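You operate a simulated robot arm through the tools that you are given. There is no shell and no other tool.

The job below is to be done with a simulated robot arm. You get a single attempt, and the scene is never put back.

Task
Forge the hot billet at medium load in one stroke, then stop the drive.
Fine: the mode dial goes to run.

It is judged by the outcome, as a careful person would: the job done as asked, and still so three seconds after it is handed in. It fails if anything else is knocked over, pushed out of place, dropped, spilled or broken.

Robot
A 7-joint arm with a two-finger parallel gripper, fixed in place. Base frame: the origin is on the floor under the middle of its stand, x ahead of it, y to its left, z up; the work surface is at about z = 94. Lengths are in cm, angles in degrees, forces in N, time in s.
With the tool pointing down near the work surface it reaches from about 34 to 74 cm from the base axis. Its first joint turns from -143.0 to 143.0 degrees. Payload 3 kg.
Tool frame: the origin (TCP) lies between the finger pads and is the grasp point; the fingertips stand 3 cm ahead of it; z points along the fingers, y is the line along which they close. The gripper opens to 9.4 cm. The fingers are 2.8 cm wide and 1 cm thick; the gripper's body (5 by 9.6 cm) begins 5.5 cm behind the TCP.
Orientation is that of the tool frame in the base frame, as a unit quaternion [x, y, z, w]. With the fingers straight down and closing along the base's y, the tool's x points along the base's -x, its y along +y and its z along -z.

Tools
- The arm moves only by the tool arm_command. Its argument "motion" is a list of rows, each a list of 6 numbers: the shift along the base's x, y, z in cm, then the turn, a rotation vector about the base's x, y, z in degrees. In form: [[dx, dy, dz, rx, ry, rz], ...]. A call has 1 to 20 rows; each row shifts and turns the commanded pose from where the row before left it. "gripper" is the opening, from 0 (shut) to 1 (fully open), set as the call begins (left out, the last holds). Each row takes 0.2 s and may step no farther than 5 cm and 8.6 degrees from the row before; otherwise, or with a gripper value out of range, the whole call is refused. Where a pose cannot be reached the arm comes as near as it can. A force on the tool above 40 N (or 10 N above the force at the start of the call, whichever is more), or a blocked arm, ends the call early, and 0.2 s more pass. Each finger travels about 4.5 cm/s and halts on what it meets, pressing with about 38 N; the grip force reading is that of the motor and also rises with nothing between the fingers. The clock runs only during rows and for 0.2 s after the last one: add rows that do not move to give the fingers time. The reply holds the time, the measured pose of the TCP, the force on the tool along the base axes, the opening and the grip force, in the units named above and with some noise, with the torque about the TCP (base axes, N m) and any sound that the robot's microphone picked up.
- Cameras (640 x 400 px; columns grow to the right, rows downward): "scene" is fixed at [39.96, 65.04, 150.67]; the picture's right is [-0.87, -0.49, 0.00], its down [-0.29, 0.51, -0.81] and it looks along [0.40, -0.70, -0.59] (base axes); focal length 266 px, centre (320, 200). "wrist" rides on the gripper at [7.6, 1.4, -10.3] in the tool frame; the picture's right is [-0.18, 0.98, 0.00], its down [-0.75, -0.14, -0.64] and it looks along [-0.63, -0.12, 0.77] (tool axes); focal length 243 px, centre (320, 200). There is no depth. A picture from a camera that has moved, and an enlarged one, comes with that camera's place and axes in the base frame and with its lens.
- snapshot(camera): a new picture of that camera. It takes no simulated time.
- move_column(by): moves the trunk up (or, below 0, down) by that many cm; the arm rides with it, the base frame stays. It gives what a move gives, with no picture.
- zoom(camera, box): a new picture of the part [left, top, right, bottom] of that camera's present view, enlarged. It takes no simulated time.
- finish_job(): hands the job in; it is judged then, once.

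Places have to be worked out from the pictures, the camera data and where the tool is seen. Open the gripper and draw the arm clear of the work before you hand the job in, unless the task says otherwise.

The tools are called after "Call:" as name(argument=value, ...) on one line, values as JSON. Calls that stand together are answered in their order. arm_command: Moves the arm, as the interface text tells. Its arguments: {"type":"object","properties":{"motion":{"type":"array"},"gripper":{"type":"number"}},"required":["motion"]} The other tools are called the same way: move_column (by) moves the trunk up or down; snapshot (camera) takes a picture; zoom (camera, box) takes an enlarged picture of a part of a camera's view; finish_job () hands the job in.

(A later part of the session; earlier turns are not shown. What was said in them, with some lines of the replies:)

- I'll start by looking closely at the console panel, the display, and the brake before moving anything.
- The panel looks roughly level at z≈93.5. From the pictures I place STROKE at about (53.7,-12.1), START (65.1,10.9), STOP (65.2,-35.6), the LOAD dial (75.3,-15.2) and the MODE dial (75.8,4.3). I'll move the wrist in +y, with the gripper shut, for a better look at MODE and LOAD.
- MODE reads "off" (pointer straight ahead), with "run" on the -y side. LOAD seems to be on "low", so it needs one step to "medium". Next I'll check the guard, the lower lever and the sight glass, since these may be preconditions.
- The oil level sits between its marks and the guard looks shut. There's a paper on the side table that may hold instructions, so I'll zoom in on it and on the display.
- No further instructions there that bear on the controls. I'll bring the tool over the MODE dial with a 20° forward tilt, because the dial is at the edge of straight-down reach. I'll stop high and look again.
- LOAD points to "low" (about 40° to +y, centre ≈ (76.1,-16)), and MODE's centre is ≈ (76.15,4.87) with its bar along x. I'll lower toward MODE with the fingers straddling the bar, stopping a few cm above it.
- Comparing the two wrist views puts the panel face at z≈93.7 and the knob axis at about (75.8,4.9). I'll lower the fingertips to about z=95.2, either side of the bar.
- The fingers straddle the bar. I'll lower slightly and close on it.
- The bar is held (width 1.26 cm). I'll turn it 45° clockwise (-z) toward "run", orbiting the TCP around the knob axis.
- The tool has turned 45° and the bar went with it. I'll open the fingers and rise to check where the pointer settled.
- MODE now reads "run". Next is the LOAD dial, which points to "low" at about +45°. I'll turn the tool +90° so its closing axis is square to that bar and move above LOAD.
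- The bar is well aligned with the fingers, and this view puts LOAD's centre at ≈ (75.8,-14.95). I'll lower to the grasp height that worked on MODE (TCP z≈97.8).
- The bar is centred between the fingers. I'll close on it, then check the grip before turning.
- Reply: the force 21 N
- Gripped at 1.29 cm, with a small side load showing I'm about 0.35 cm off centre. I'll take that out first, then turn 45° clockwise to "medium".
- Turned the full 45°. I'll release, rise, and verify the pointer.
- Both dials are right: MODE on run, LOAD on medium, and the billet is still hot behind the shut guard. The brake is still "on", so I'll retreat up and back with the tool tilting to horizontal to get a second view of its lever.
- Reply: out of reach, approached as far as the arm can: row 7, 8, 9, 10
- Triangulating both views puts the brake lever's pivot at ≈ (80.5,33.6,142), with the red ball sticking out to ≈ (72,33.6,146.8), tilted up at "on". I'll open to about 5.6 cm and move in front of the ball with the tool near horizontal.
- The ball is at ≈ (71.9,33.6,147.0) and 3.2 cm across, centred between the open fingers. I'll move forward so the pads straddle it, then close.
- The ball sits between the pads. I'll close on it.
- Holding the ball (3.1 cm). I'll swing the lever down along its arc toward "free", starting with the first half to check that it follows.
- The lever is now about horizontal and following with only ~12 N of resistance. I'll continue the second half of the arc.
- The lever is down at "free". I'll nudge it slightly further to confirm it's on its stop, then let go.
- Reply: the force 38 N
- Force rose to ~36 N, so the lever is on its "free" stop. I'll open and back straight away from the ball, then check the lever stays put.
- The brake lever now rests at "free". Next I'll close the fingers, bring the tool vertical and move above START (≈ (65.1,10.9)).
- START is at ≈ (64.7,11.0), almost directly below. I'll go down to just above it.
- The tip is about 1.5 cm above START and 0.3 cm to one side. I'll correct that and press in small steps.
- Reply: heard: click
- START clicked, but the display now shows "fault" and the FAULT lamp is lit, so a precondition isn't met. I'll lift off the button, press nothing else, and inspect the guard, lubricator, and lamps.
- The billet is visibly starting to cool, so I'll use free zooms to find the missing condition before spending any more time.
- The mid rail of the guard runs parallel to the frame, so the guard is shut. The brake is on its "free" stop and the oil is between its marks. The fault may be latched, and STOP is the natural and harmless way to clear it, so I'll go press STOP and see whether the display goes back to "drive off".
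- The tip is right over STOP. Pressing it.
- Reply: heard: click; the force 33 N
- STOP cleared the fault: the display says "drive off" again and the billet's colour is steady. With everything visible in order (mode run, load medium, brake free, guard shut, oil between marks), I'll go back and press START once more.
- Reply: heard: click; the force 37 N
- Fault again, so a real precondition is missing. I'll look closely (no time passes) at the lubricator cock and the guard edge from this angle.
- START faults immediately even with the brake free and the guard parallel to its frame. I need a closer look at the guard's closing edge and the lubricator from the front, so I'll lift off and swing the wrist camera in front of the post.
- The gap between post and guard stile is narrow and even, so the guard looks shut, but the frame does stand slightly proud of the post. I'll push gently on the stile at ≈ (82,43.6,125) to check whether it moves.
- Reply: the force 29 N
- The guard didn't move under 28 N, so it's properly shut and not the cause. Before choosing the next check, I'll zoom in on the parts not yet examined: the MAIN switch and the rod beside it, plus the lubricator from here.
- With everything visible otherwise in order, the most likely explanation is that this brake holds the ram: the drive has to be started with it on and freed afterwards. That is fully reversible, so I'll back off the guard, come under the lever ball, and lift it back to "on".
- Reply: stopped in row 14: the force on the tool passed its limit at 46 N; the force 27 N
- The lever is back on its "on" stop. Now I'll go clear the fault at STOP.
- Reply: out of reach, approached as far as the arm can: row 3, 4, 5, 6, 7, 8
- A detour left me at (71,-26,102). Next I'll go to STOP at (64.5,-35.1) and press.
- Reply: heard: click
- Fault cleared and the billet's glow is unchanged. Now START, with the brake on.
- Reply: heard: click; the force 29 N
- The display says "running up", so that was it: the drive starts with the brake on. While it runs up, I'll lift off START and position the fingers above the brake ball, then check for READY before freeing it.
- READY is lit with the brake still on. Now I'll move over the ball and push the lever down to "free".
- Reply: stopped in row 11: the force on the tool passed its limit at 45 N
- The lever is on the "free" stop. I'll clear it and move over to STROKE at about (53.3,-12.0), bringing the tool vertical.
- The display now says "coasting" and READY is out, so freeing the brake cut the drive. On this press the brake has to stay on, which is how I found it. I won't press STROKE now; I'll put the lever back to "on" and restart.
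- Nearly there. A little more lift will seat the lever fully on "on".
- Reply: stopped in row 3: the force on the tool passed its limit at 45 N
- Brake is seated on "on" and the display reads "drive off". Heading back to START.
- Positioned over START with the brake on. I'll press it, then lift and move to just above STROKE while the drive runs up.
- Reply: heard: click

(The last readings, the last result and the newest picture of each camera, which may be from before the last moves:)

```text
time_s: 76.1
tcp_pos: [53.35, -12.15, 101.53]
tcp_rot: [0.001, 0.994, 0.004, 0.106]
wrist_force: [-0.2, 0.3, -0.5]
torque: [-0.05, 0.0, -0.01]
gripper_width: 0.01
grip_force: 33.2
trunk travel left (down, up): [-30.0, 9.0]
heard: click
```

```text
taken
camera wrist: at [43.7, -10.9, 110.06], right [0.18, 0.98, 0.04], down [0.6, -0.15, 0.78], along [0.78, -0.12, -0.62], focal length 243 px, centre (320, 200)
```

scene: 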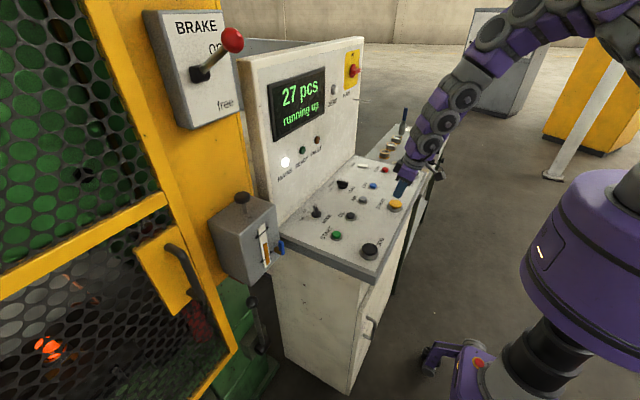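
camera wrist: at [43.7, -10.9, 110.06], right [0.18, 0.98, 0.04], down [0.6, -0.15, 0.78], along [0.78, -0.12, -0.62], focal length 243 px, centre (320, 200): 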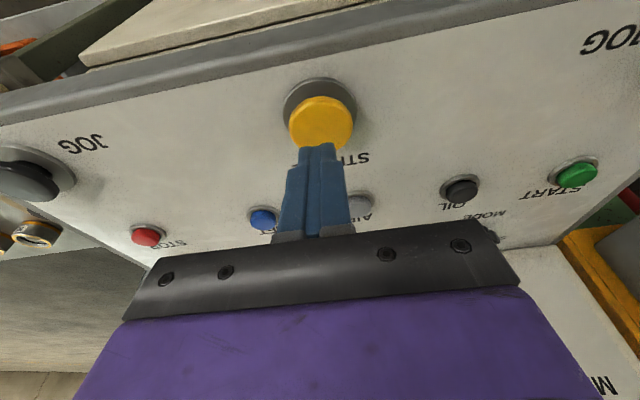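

Running up. I'll centre over STROKE, lower slightly, and wait for READY.

Call:
arm_command(motion=[[-0.5, 0.1, -0.8, 0, 0, 0], [0, 0, 0, 0, 0, 0], [0, 0, 0, 0, 0, 0], [0, 0, 0, 0, 0, 0]])

Call:
zoom(camera="scene", box=[240, 60, 380, 180])

Call:
zoom(camera="scene", box=[350, 160, 430, 220])

```text
time_s: 77.1
tcp_pos: [52.78, -11.96, 100.85]
tcp_rot: [0.002, 0.995, 0.002, 0.104]
wrist_force: [-0.4, -0.2, -0.2]
torque: [0.01, 0.04, 0.02]
gripper_width: 0.0
grip_force: 32.8
trunk travel left (down, up): [-30.0, 9.0]
```

```text
3.33 times, centred on (310, 120) of scene
camera zoom: at [39.96, 65.04, 150.67], right [-0.87, -0.49, 0.0], down [-0.29, 0.51, -0.81], along [0.4, -0.7, -0.59], focal length 887 px, centre (353, 467)
```

zoom: 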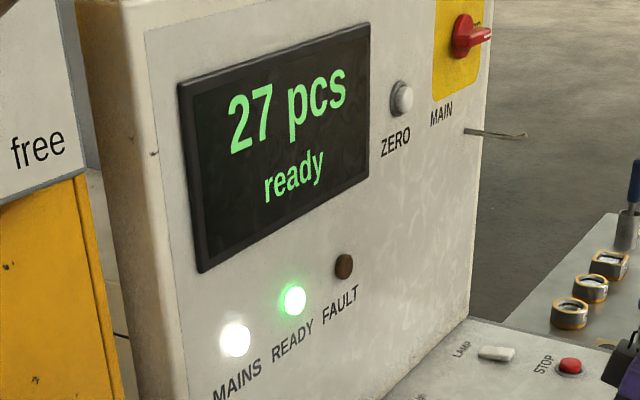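

```text
6.67 times, centred on (390, 190) of scene
camera zoom: at [39.96, 65.04, 150.67], right [-0.87, -0.49, 0.0], down [-0.29, 0.51, -0.81], along [0.4, -0.7, -0.59], focal length 1775 px, centre (-147, 267)
```

zoom: 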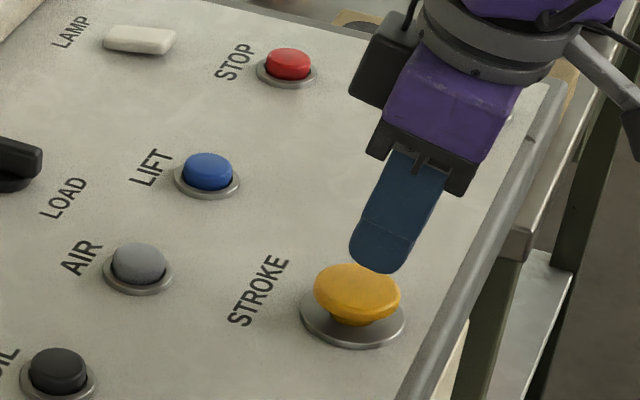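

READY is lit with the brake on, LOAD on medium and MODE on run. Pressing STROKE once, then releasing.

Call:
arm_command(motion=[[0, 0, -1.2, 0, 0, 0], [0, 0, -0.8, 0, 0, 0], [0, 0, -0.5, 0, 0, 0], [0, 0, -0.4, 0, 0, 0], [0, 0, 2, 0, 0, 0]])

Call:
snapshot(camera="scene")

Call:
zoom(camera="scene", box=[0, 240, 200, 400])

```text
time_s: 77.9
tcp_pos: [52.8, -12.1, 98.81]
tcp_rot: [0.001, 0.994, 0.0, 0.11]
wrist_force: [-4.3, -1.4, 30.2]
torque: [-0.06, 0.33, 0.33]
gripper_width: 0.0
grip_force: 32.4
trunk travel left (down, up): [-30.0, 9.0]
heard: click
stopped in row 4: the force on the tool passed its limit at 50 N (the readings are from after the stop); the commanded pose is now the measured one
```

```text
taken
```

scene: 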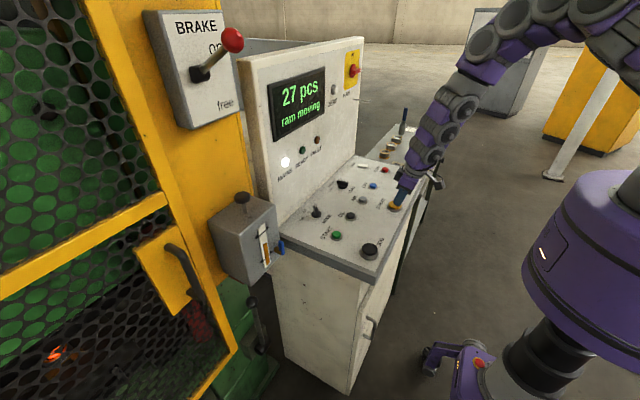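

```text
2.50 times, centred on (100, 320) of scene
camera zoom: at [39.96, 65.04, 150.67], right [-0.87, -0.49, 0.0], down [-0.29, 0.51, -0.81], along [0.4, -0.7, -0.59], focal length 666 px, centre (870, -100)
```

zoom: 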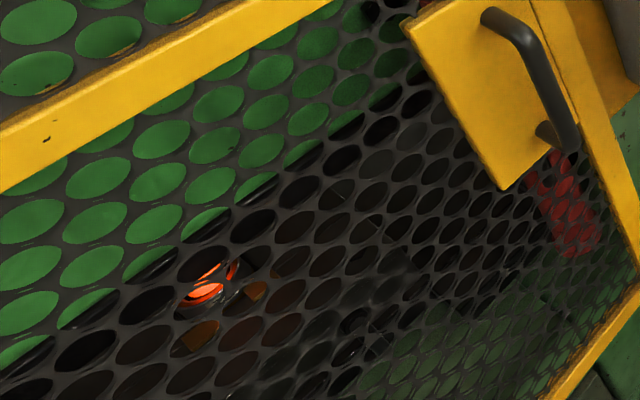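

The display says "ram moving", so the stroke has started. I'll release the button straight away so it can't repeat, and watch.

Call:
arm_command(motion=[[0, 0, 2, 0, 0, 0], [0, 0, 2, 0, 0, 0]])

Call:
snapshot(camera="scene")

Call:
zoom(camera="scene", box=[240, 60, 380, 180])

Call:
zoom(camera="scene", box=[0, 240, 200, 400])

```text
time_s: 78.5
tcp_pos: [52.9, -12.08, 102.66]
tcp_rot: [0.001, 0.994, 0.002, 0.109]
wrist_force: [0.3, -1.3, -0.5]
torque: [0.01, -0.02, -0.03]
gripper_width: 0.01
grip_force: 33.2
trunk travel left (down, up): [-30.0, 9.0]
```

```text
taken
```

scene: 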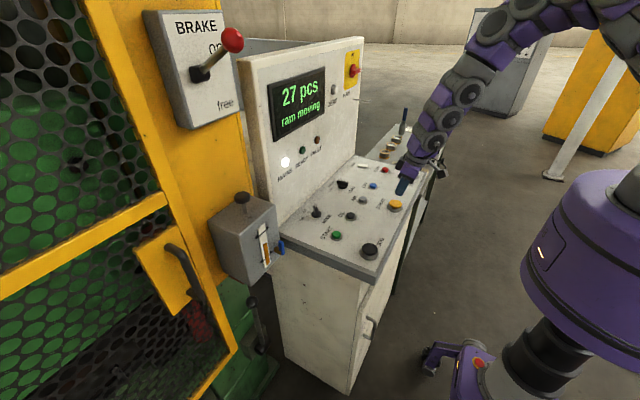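

```text
3.33 times, centred on (310, 120) of scene
camera zoom: at [39.96, 65.04, 150.67], right [-0.87, -0.49, 0.0], down [-0.29, 0.51, -0.81], along [0.4, -0.7, -0.59], focal length 887 px, centre (353, 467)
```

zoom: 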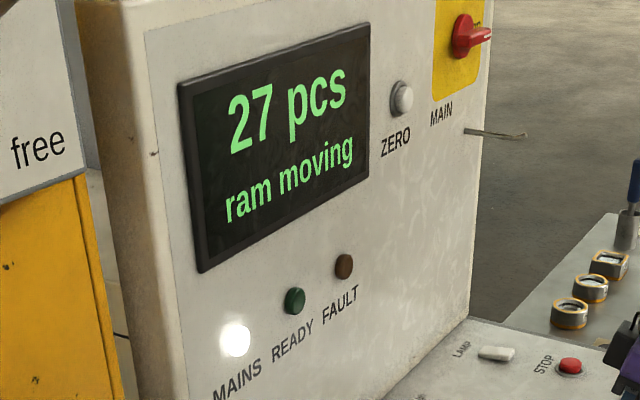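

```text
2.50 times, centred on (100, 320) of scene
camera zoom: at [39.96, 65.04, 150.67], right [-0.87, -0.49, 0.0], down [-0.29, 0.51, -0.81], along [0.4, -0.7, -0.59], focal length 666 px, centre (870, -100)
```

zoom: 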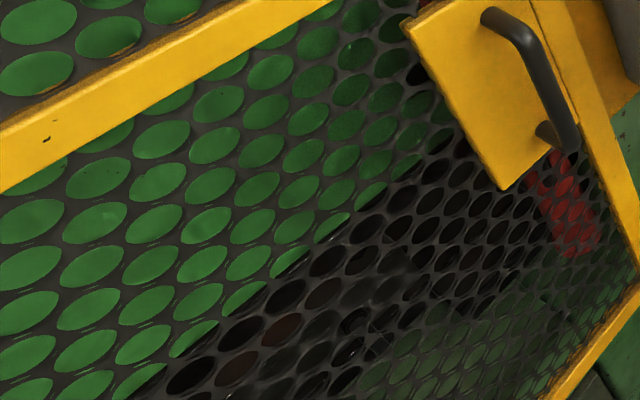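

The ram keeps going after release. I'll move to hover above STOP while the stroke finishes, without pressing yet.

Call:
arm_command(motion=[[1.84, -3.85, -0.2, 0, 0, 0], [1.84, -3.85, -0.2, 0, 0, 0], [1.84, -3.85, -0.2, 0, 0, 0], [1.84, -3.85, -0.4, 0, 0, 0], [1.84, -3.85, -0.6, 0, 0, 0], [1.84, -3.8, -0.8, 0, 0, 0]])

Call:
snapshot(camera="scene")

Call:
snapshot(camera="wrist")

Call:
zoom(camera="scene", box=[0, 240, 200, 400])

```text
time_s: 79.9
tcp_pos: [55.39, -17.09, 102.23]
tcp_rot: [0.001, 0.994, 0.002, 0.108]
wrist_force: [-0.1, 0.2, 0.2]
torque: [-0.01, -0.02, 0.0]
gripper_width: 0.03
grip_force: 33.4
out of reach, approached as far as the arm can: row 2, 3, 4, 5, 6
trunk travel left (down, up): [-30.0, 9.0]
```

```text
taken
```

scene: 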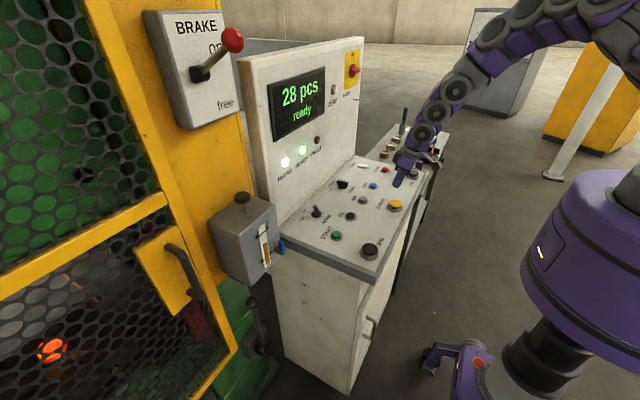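

```text
taken
camera wrist: at [45.61, -15.68, 110.74], right [0.18, 0.98, 0.04], down [0.6, -0.14, 0.79], along [0.78, -0.12, -0.61], focal length 243 px, centre (320, 200)
```

wrist: 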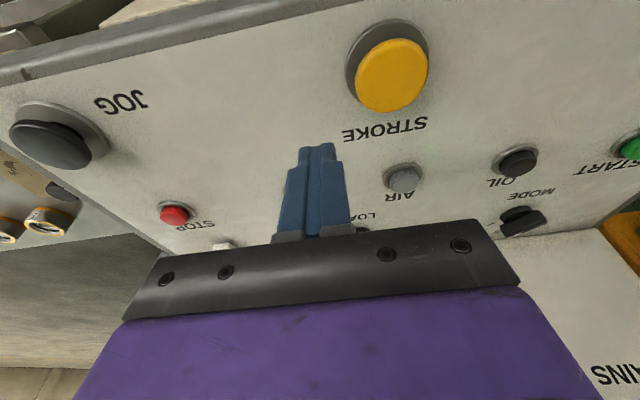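

```text
2.50 times, centred on (100, 320) of scene
camera zoom: at [39.96, 65.04, 150.67], right [-0.87, -0.49, 0.0], down [-0.29, 0.51, -0.81], along [0.4, -0.7, -0.59], focal length 666 px, centre (870, -100)
```

zoom: 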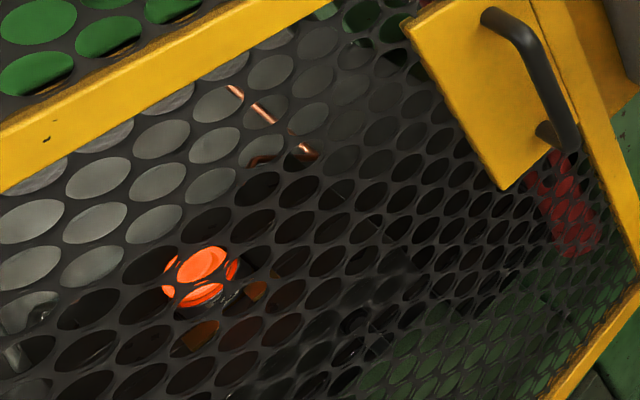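

The count is 28 and the billet is visibly flattened. Now to stop the drive. The direct path hit an arm limit, so I'll route via larger x as I did before.

Call:
arm_command(motion=[[2.5, 0, 1.5, 0, 0, 0], [3, 0, 1, 0, 0, 0], [3, 0, 0, 0, 0, 0], [0, -4, 0, 0, 0, 0], [0, -4, 0, 0, 0, 0], [0, 0, 0, 0, 0, 0]])

Call:
snapshot(camera="wrist")

```text
time_s: 81.3
tcp_pos: [55.45, -16.91, 102.29]
tcp_rot: [0.001, 0.994, 0.002, 0.109]
wrist_force: [-0.2, -0.7, 0.1]
torque: [0.01, 0.01, -0.04]
gripper_width: 0.01
grip_force: 33.3
out of reach, approached as far as the arm can: row 1, 2, 3, 4, 5
trunk travel left (down, up): [-30.0, 9.0]
```

```text
taken
camera wrist: at [45.61, -15.7, 110.74], right [0.18, 0.98, 0.04], down [0.6, -0.14, 0.79], along [0.78, -0.12, -0.61], focal length 243 px, centre (320, 200)
```

wrist: 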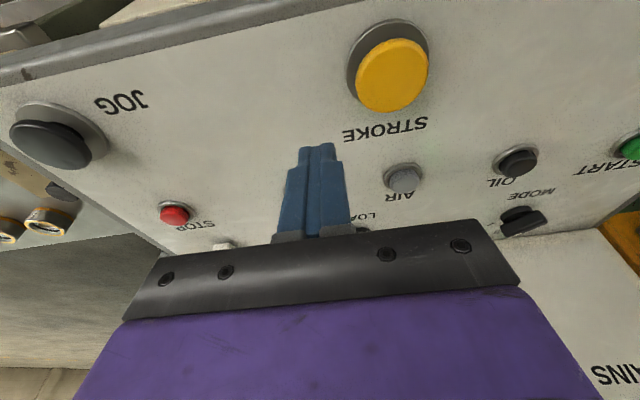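

Stuck at a joint limit in this posture. Tool yaw doesn't matter for pressing a button, so I'll step back the way I came and turn the wrist a little to free up the arm.

Call:
arm_command(motion=[[-1.5, 2, 0.5, 0, 0, -6], [-0.5, 1, 1, 0, 0, -7], [0, 0, 1, 0, 0, -7], [0, 0, 1, 0, 0, -7], [0, 0, 0, 0, 0, 0]])

Call:
snapshot(camera="scene")

```text
time_s: 82.5
tcp_pos: [53.59, -14.03, 105.76]
tcp_rot: [0.233, 0.966, -0.024, 0.106]
wrist_force: [0.1, 0.0, 0.6]
torque: [-0.04, -0.03, -0.02]
gripper_width: 0.0
grip_force: 32.9
trunk travel left (down, up): [-30.0, 9.0]
```

```text
taken
```

scene: 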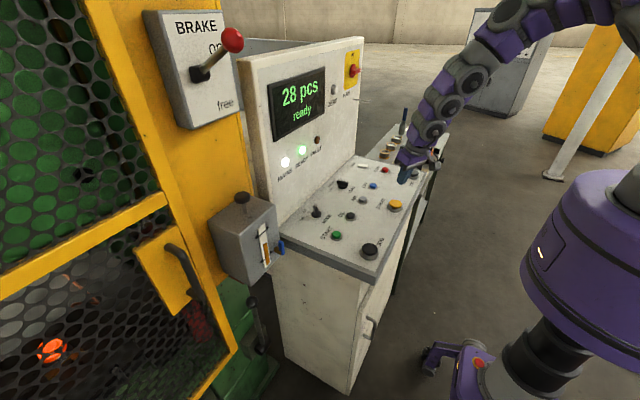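

That freed it. Now onward to STOP with the yaw following the base.

Call:
arm_command(motion=[[1.72, -3.47, -0.6, 0, 0, -2], [1.72, -3.47, -0.6, 0, 0, -2], [1.72, -3.47, -0.6, 0, 0, -2], [1.72, -3.47, -0.6, 0, 0, 0], [1.72, -3.47, -0.8, 0, 0, 0], [1.72, -3.45, -1.0, 0, 0, 0], [0, 0, 0, 0, 0, 0]])

Call:
snapshot(camera="wrist")

Call:
zoom(camera="scene", box=[350, 130, 450, 220])

```text
time_s: 84.1
tcp_pos: [60.98, -31.66, 102.63]
tcp_rot: [0.287, 0.951, -0.039, 0.107]
wrist_force: [-0.2, 0.0, -0.4]
torque: [-0.03, 0.01, -0.01]
gripper_width: 0.01
grip_force: 33.0
out of reach, approached as far as the arm can: row 5, 6
trunk travel left (down, up): [-30.0, 9.0]
```

```text
taken
camera wrist: at [53.59, -25.0, 111.01], right [0.69, 0.72, 0.03], down [0.42, -0.43, 0.8], along [0.59, -0.54, -0.6], focal length 243 px, centre (320, 200)
```

wrist: 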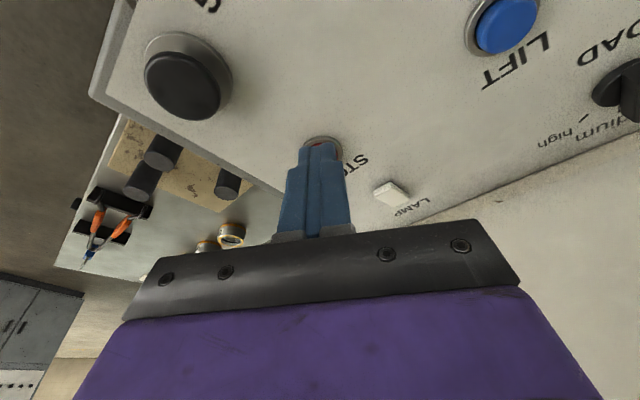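

```text
4.44 times, centred on (400, 175) of scene
camera zoom: at [39.96, 65.04, 150.67], right [-0.87, -0.49, 0.0], down [-0.29, 0.51, -0.81], along [0.4, -0.7, -0.59], focal length 1183 px, centre (-36, 311)
```

zoom: 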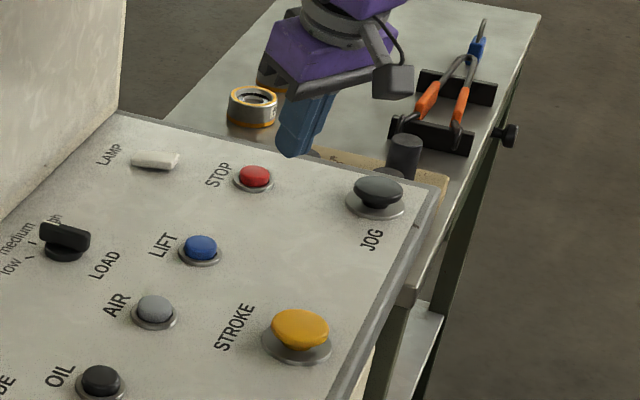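

Call:
arm_command(motion=[[0, 0, 0, 0, 0, -7], [1.0, -0.9, -0.5, 0, 0, -7], [1.0, -1.0, -1, 0, 0, -5], [1.07, -1.0, -1.2, 0, 0, 0], [0, 0, 0, 0, 0, 0]])

Call:
snapshot(camera="wrist")

Call:
zoom(camera="scene", box=[350, 130, 450, 220])

```text
time_s: 85.3
tcp_pos: [61.09, -33.67, 102.74]
tcp_rot: [0.437, 0.893, -0.045, 0.098]
wrist_force: [0.1, -0.7, 0.9]
torque: [0.04, -0.01, -0.01]
gripper_width: 0.0
grip_force: 32.6
out of reach, approached as far as the arm can: row 3
trunk travel left (down, up): [-30.0, 9.0]
```

```text
taken
camera wrist: at [56.15, -25.34, 111.16], right [0.89, 0.46, 0.04], down [0.25, -0.56, 0.79], along [0.39, -0.69, -0.61], focal length 243 px, centre (320, 200)
```

wrist: 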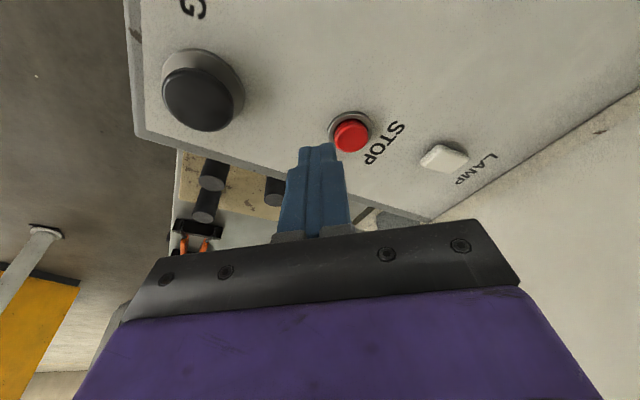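

```text
4.44 times, centred on (400, 175) of scene
camera zoom: at [39.96, 65.04, 150.67], right [-0.87, -0.49, 0.0], down [-0.29, 0.51, -0.81], along [0.4, -0.7, -0.59], focal length 1183 px, centre (-36, 311)
```

zoom: 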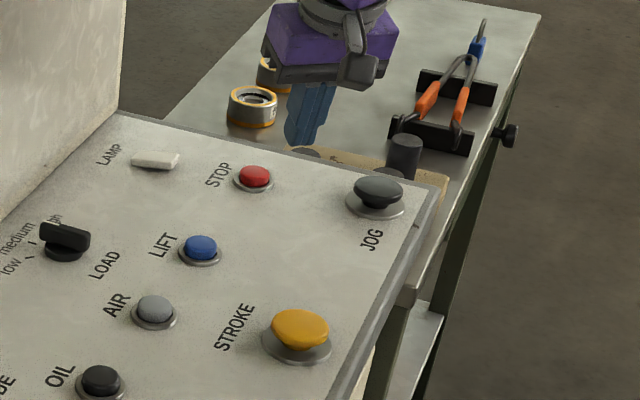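

STOP is at ≈ (64.6,-34.8), about 3 cm ahead of the tip. I'll lean the tool outward a bit to reach it.

Call:
arm_command(motion=[[0.8, -0.2, 0, -2.8, -5.3, 0], [0.8, -0.2, 0, -2.8, -5.3, 0], [0.8, -0.2, -0.5, 0, 0, 0], [0, 0, 0, 0, 0, 0]])

Call:
snapshot(camera="wrist")

Call:
snapshot(camera="scene")

```text
time_s: 86.3
tcp_pos: [63.51, -34.36, 102.06]
tcp_rot: [0.434, 0.877, -0.05, 0.202]
wrist_force: [-0.5, 0.2, -0.5]
torque: [-0.02, -0.03, -0.04]
gripper_width: 0.03
grip_force: 33.1
trunk travel left (down, up): [-30.0, 9.0]
```

```text
taken
camera wrist: at [57.2, -25.25, 108.61], right [0.87, 0.47, 0.16], down [0.1, -0.48, 0.87], along [0.49, -0.74, -0.46], focal length 243 px, centre (320, 200)
```

wrist: 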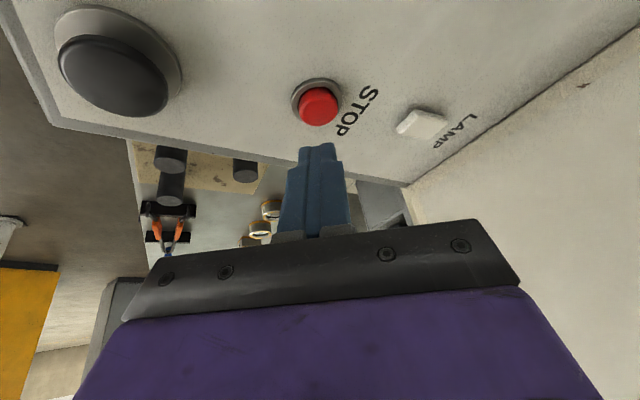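

```text
taken
```

scene: 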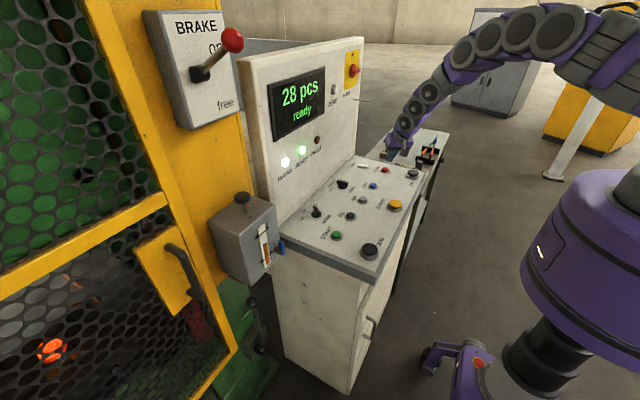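

The tip is now right above STOP. Pressing straight down.

Call:
arm_command(motion=[[0.1, 0.2, -1.5, 0, 0, 0], [0, 0, -1.2, 0, 0, 0], [0, 0, -0.6, 0, 0, 0], [0, 0, -0.5, 0, 0, 0], [0, 0, -0.5, 0, 0, 0], [0, 0, -0.4, 0, 0, 0]])

Call:
snapshot(camera="scene")

Call:
snapshot(camera="wrist")

```text
time_s: 87.7
tcp_pos: [63.46, -34.14, 97.85]
tcp_rot: [0.434, 0.876, -0.05, 0.206]
wrist_force: [-2.4, -2.8, 34.2]
torque: [-0.15, -0.04, -0.01]
gripper_width: 0.0
grip_force: 32.9
trunk travel left (down, up): [-30.0, 9.0]
heard: click
```

```text
taken
```

scene: 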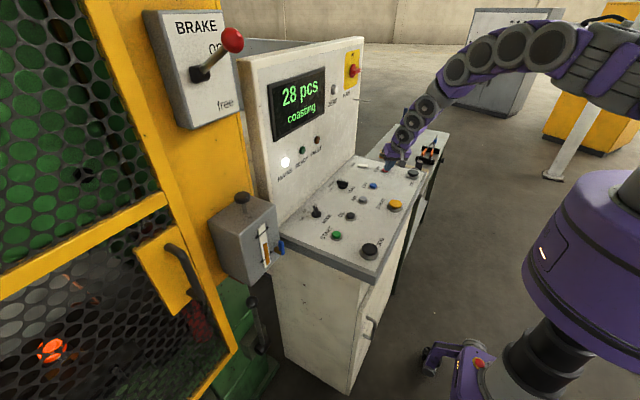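

```text
taken
camera wrist: at [57.23, -24.95, 104.4], right [0.87, 0.47, 0.16], down [0.09, -0.47, 0.88], along [0.49, -0.74, -0.45], focal length 243 px, centre (320, 200)
```

wrist: 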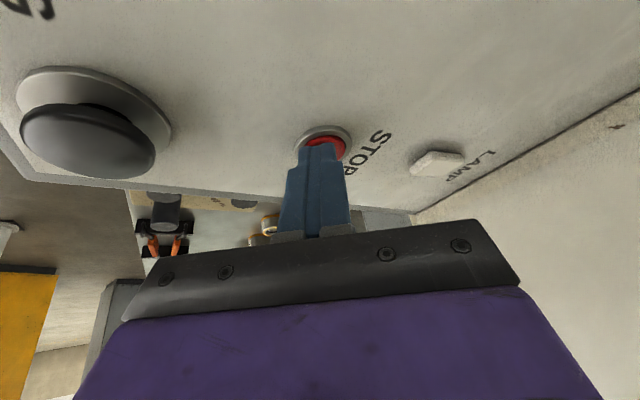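

STOP registered and the display says "coasting". I'll lift straight up, draw the arm clear and open the gripper, letting the flywheel come to rest.

Call:
arm_command(motion=[[0, 0, 2, 0, 0, 0], [0, 0, 3, 0, 0, 0], [-1, 0.5, 4, 0, 0, 0], [-2, 1, 4, 0, 0, 0], [-2, 1.5, 4, 0, 0, 0], [-2, 2, 3, 0, 0, 0], [-2, 2, 2, 0, 0, 0], [0, 0, 0, 0, 0, 0], [0, 0, 0, 0, 0, 0], [0, 0, 0, 0, 0, 0]], gripper=0)

Call:
snapshot(camera="scene")

```text
time_s: 89.9
tcp_pos: [54.53, -27.24, 119.16]
tcp_rot: [0.434, 0.877, -0.049, 0.201]
wrist_force: [0.0, 1.2, -0.2]
torque: [0.01, 0.03, 0.0]
gripper_width: 0.0
grip_force: 33.0
trunk travel left (down, up): [-30.0, 9.0]
```

```text
taken
```

scene: 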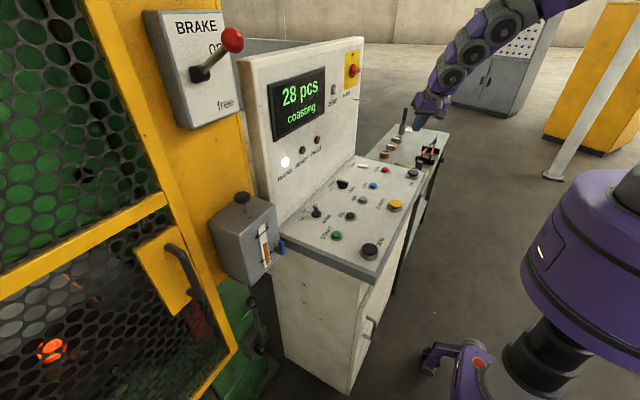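

Clear of the panel. I'll open the gripper here, well above everything, and wait for the drive to come to rest.

Call:
arm_command(motion=[[-1, 2, 1, 0, 0, 0], [-1, 2, 1, 0, 0, 0], [0, 0, 0, 0, 0, 0], [0, 0, 0, 0, 0, 0], [0, 0, 0, 0, 0, 0], [0, 0, 0, 0, 0, 0], [0, 0, 0, 0, 0, 0], [0, 0, 0, 0, 0, 0], [0, 0, 0, 0, 0, 0], [0, 0, 0, 0, 0, 0], [0, 0, 0, 0, 0, 0], [0, 0, 0, 0, 0, 0], [0, 0, 0, 0, 0, 0], [0, 0, 0, 0, 0, 0], [0, 0, 0, 0, 0, 0]], gripper=1)

Call:
snapshot(camera="scene")

Call:
zoom(camera="scene", box=[240, 60, 380, 180])

Call:
zoom(camera="scene", box=[290, 160, 400, 240])

```text
time_s: 93.1
tcp_pos: [52.65, -23.35, 121.51]
tcp_rot: [0.433, 0.877, -0.049, 0.202]
wrist_force: [0.0, -1.0, -0.5]
torque: [0.0, 0.01, 0.01]
gripper_width: 9.41
grip_force: 0.1
trunk travel left (down, up): [-30.0, 9.0]
```

```text
taken
```

scene: 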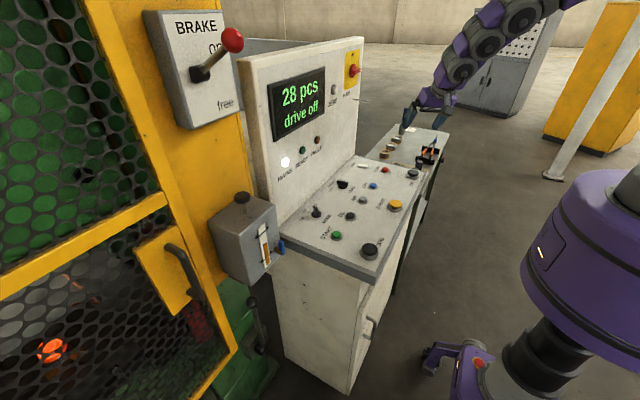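

```text
3.33 times, centred on (310, 120) of scene
camera zoom: at [39.96, 65.04, 150.67], right [-0.87, -0.49, 0.0], down [-0.29, 0.51, -0.81], along [0.4, -0.7, -0.59], focal length 887 px, centre (353, 467)
```

zoom: 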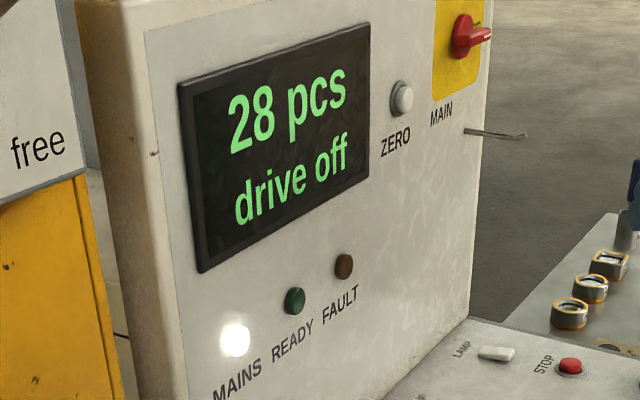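

```text
5.00 times, centred on (345, 200) of scene
camera zoom: at [39.96, 65.04, 150.67], right [-0.87, -0.49, 0.0], down [-0.29, 0.51, -0.81], along [0.4, -0.7, -0.59], focal length 1331 px, centre (195, 200)
```

zoom: 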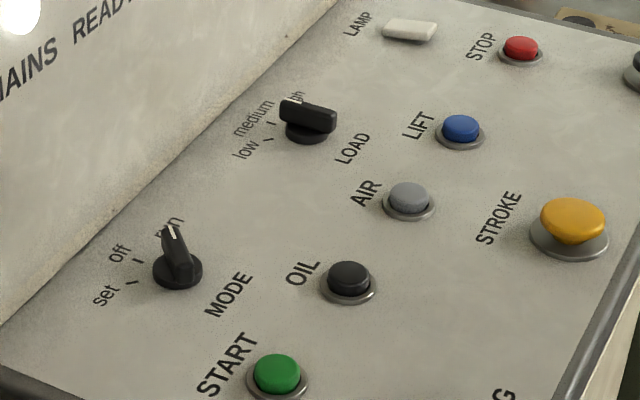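

The display shows "28 pcs / drive off" with no fault. The billet is forged in one stroke at medium load, MODE is on run, the brake is back on as found, and the gripper is open and clear. Handing in.

Call:
finish_job()

```text
The job is handed in.
```

The billet was forged in one stroke at medium load, and the drive is stopped. The display reads "28 pcs / drive off" (it was 27 at the start), with no fault showing. Mode is on run as you asked. The gripper is open and the arm is clear of the work.

It did not go cleanly at first:

- **Brake:** I moved the brake to "free" before starting, which was wrong for this press. START faulted twice, and I cleared each fault with STOP. With the brake on, the drive started, but freeing it again made the drive coast down, so I put it back on and restarted. The brake is on now, as I found it.
- **Billet temperature:** This took time. The billet had cooled from yellow to orange by about 34 seconds in, and the stroke came at about 78 seconds. It was still glowing orange and is visibly flattened in the camera view.
- **Guard:** While looking for the fault, I pushed on the guard frame with about 28 N to check it was shut. It did not move.
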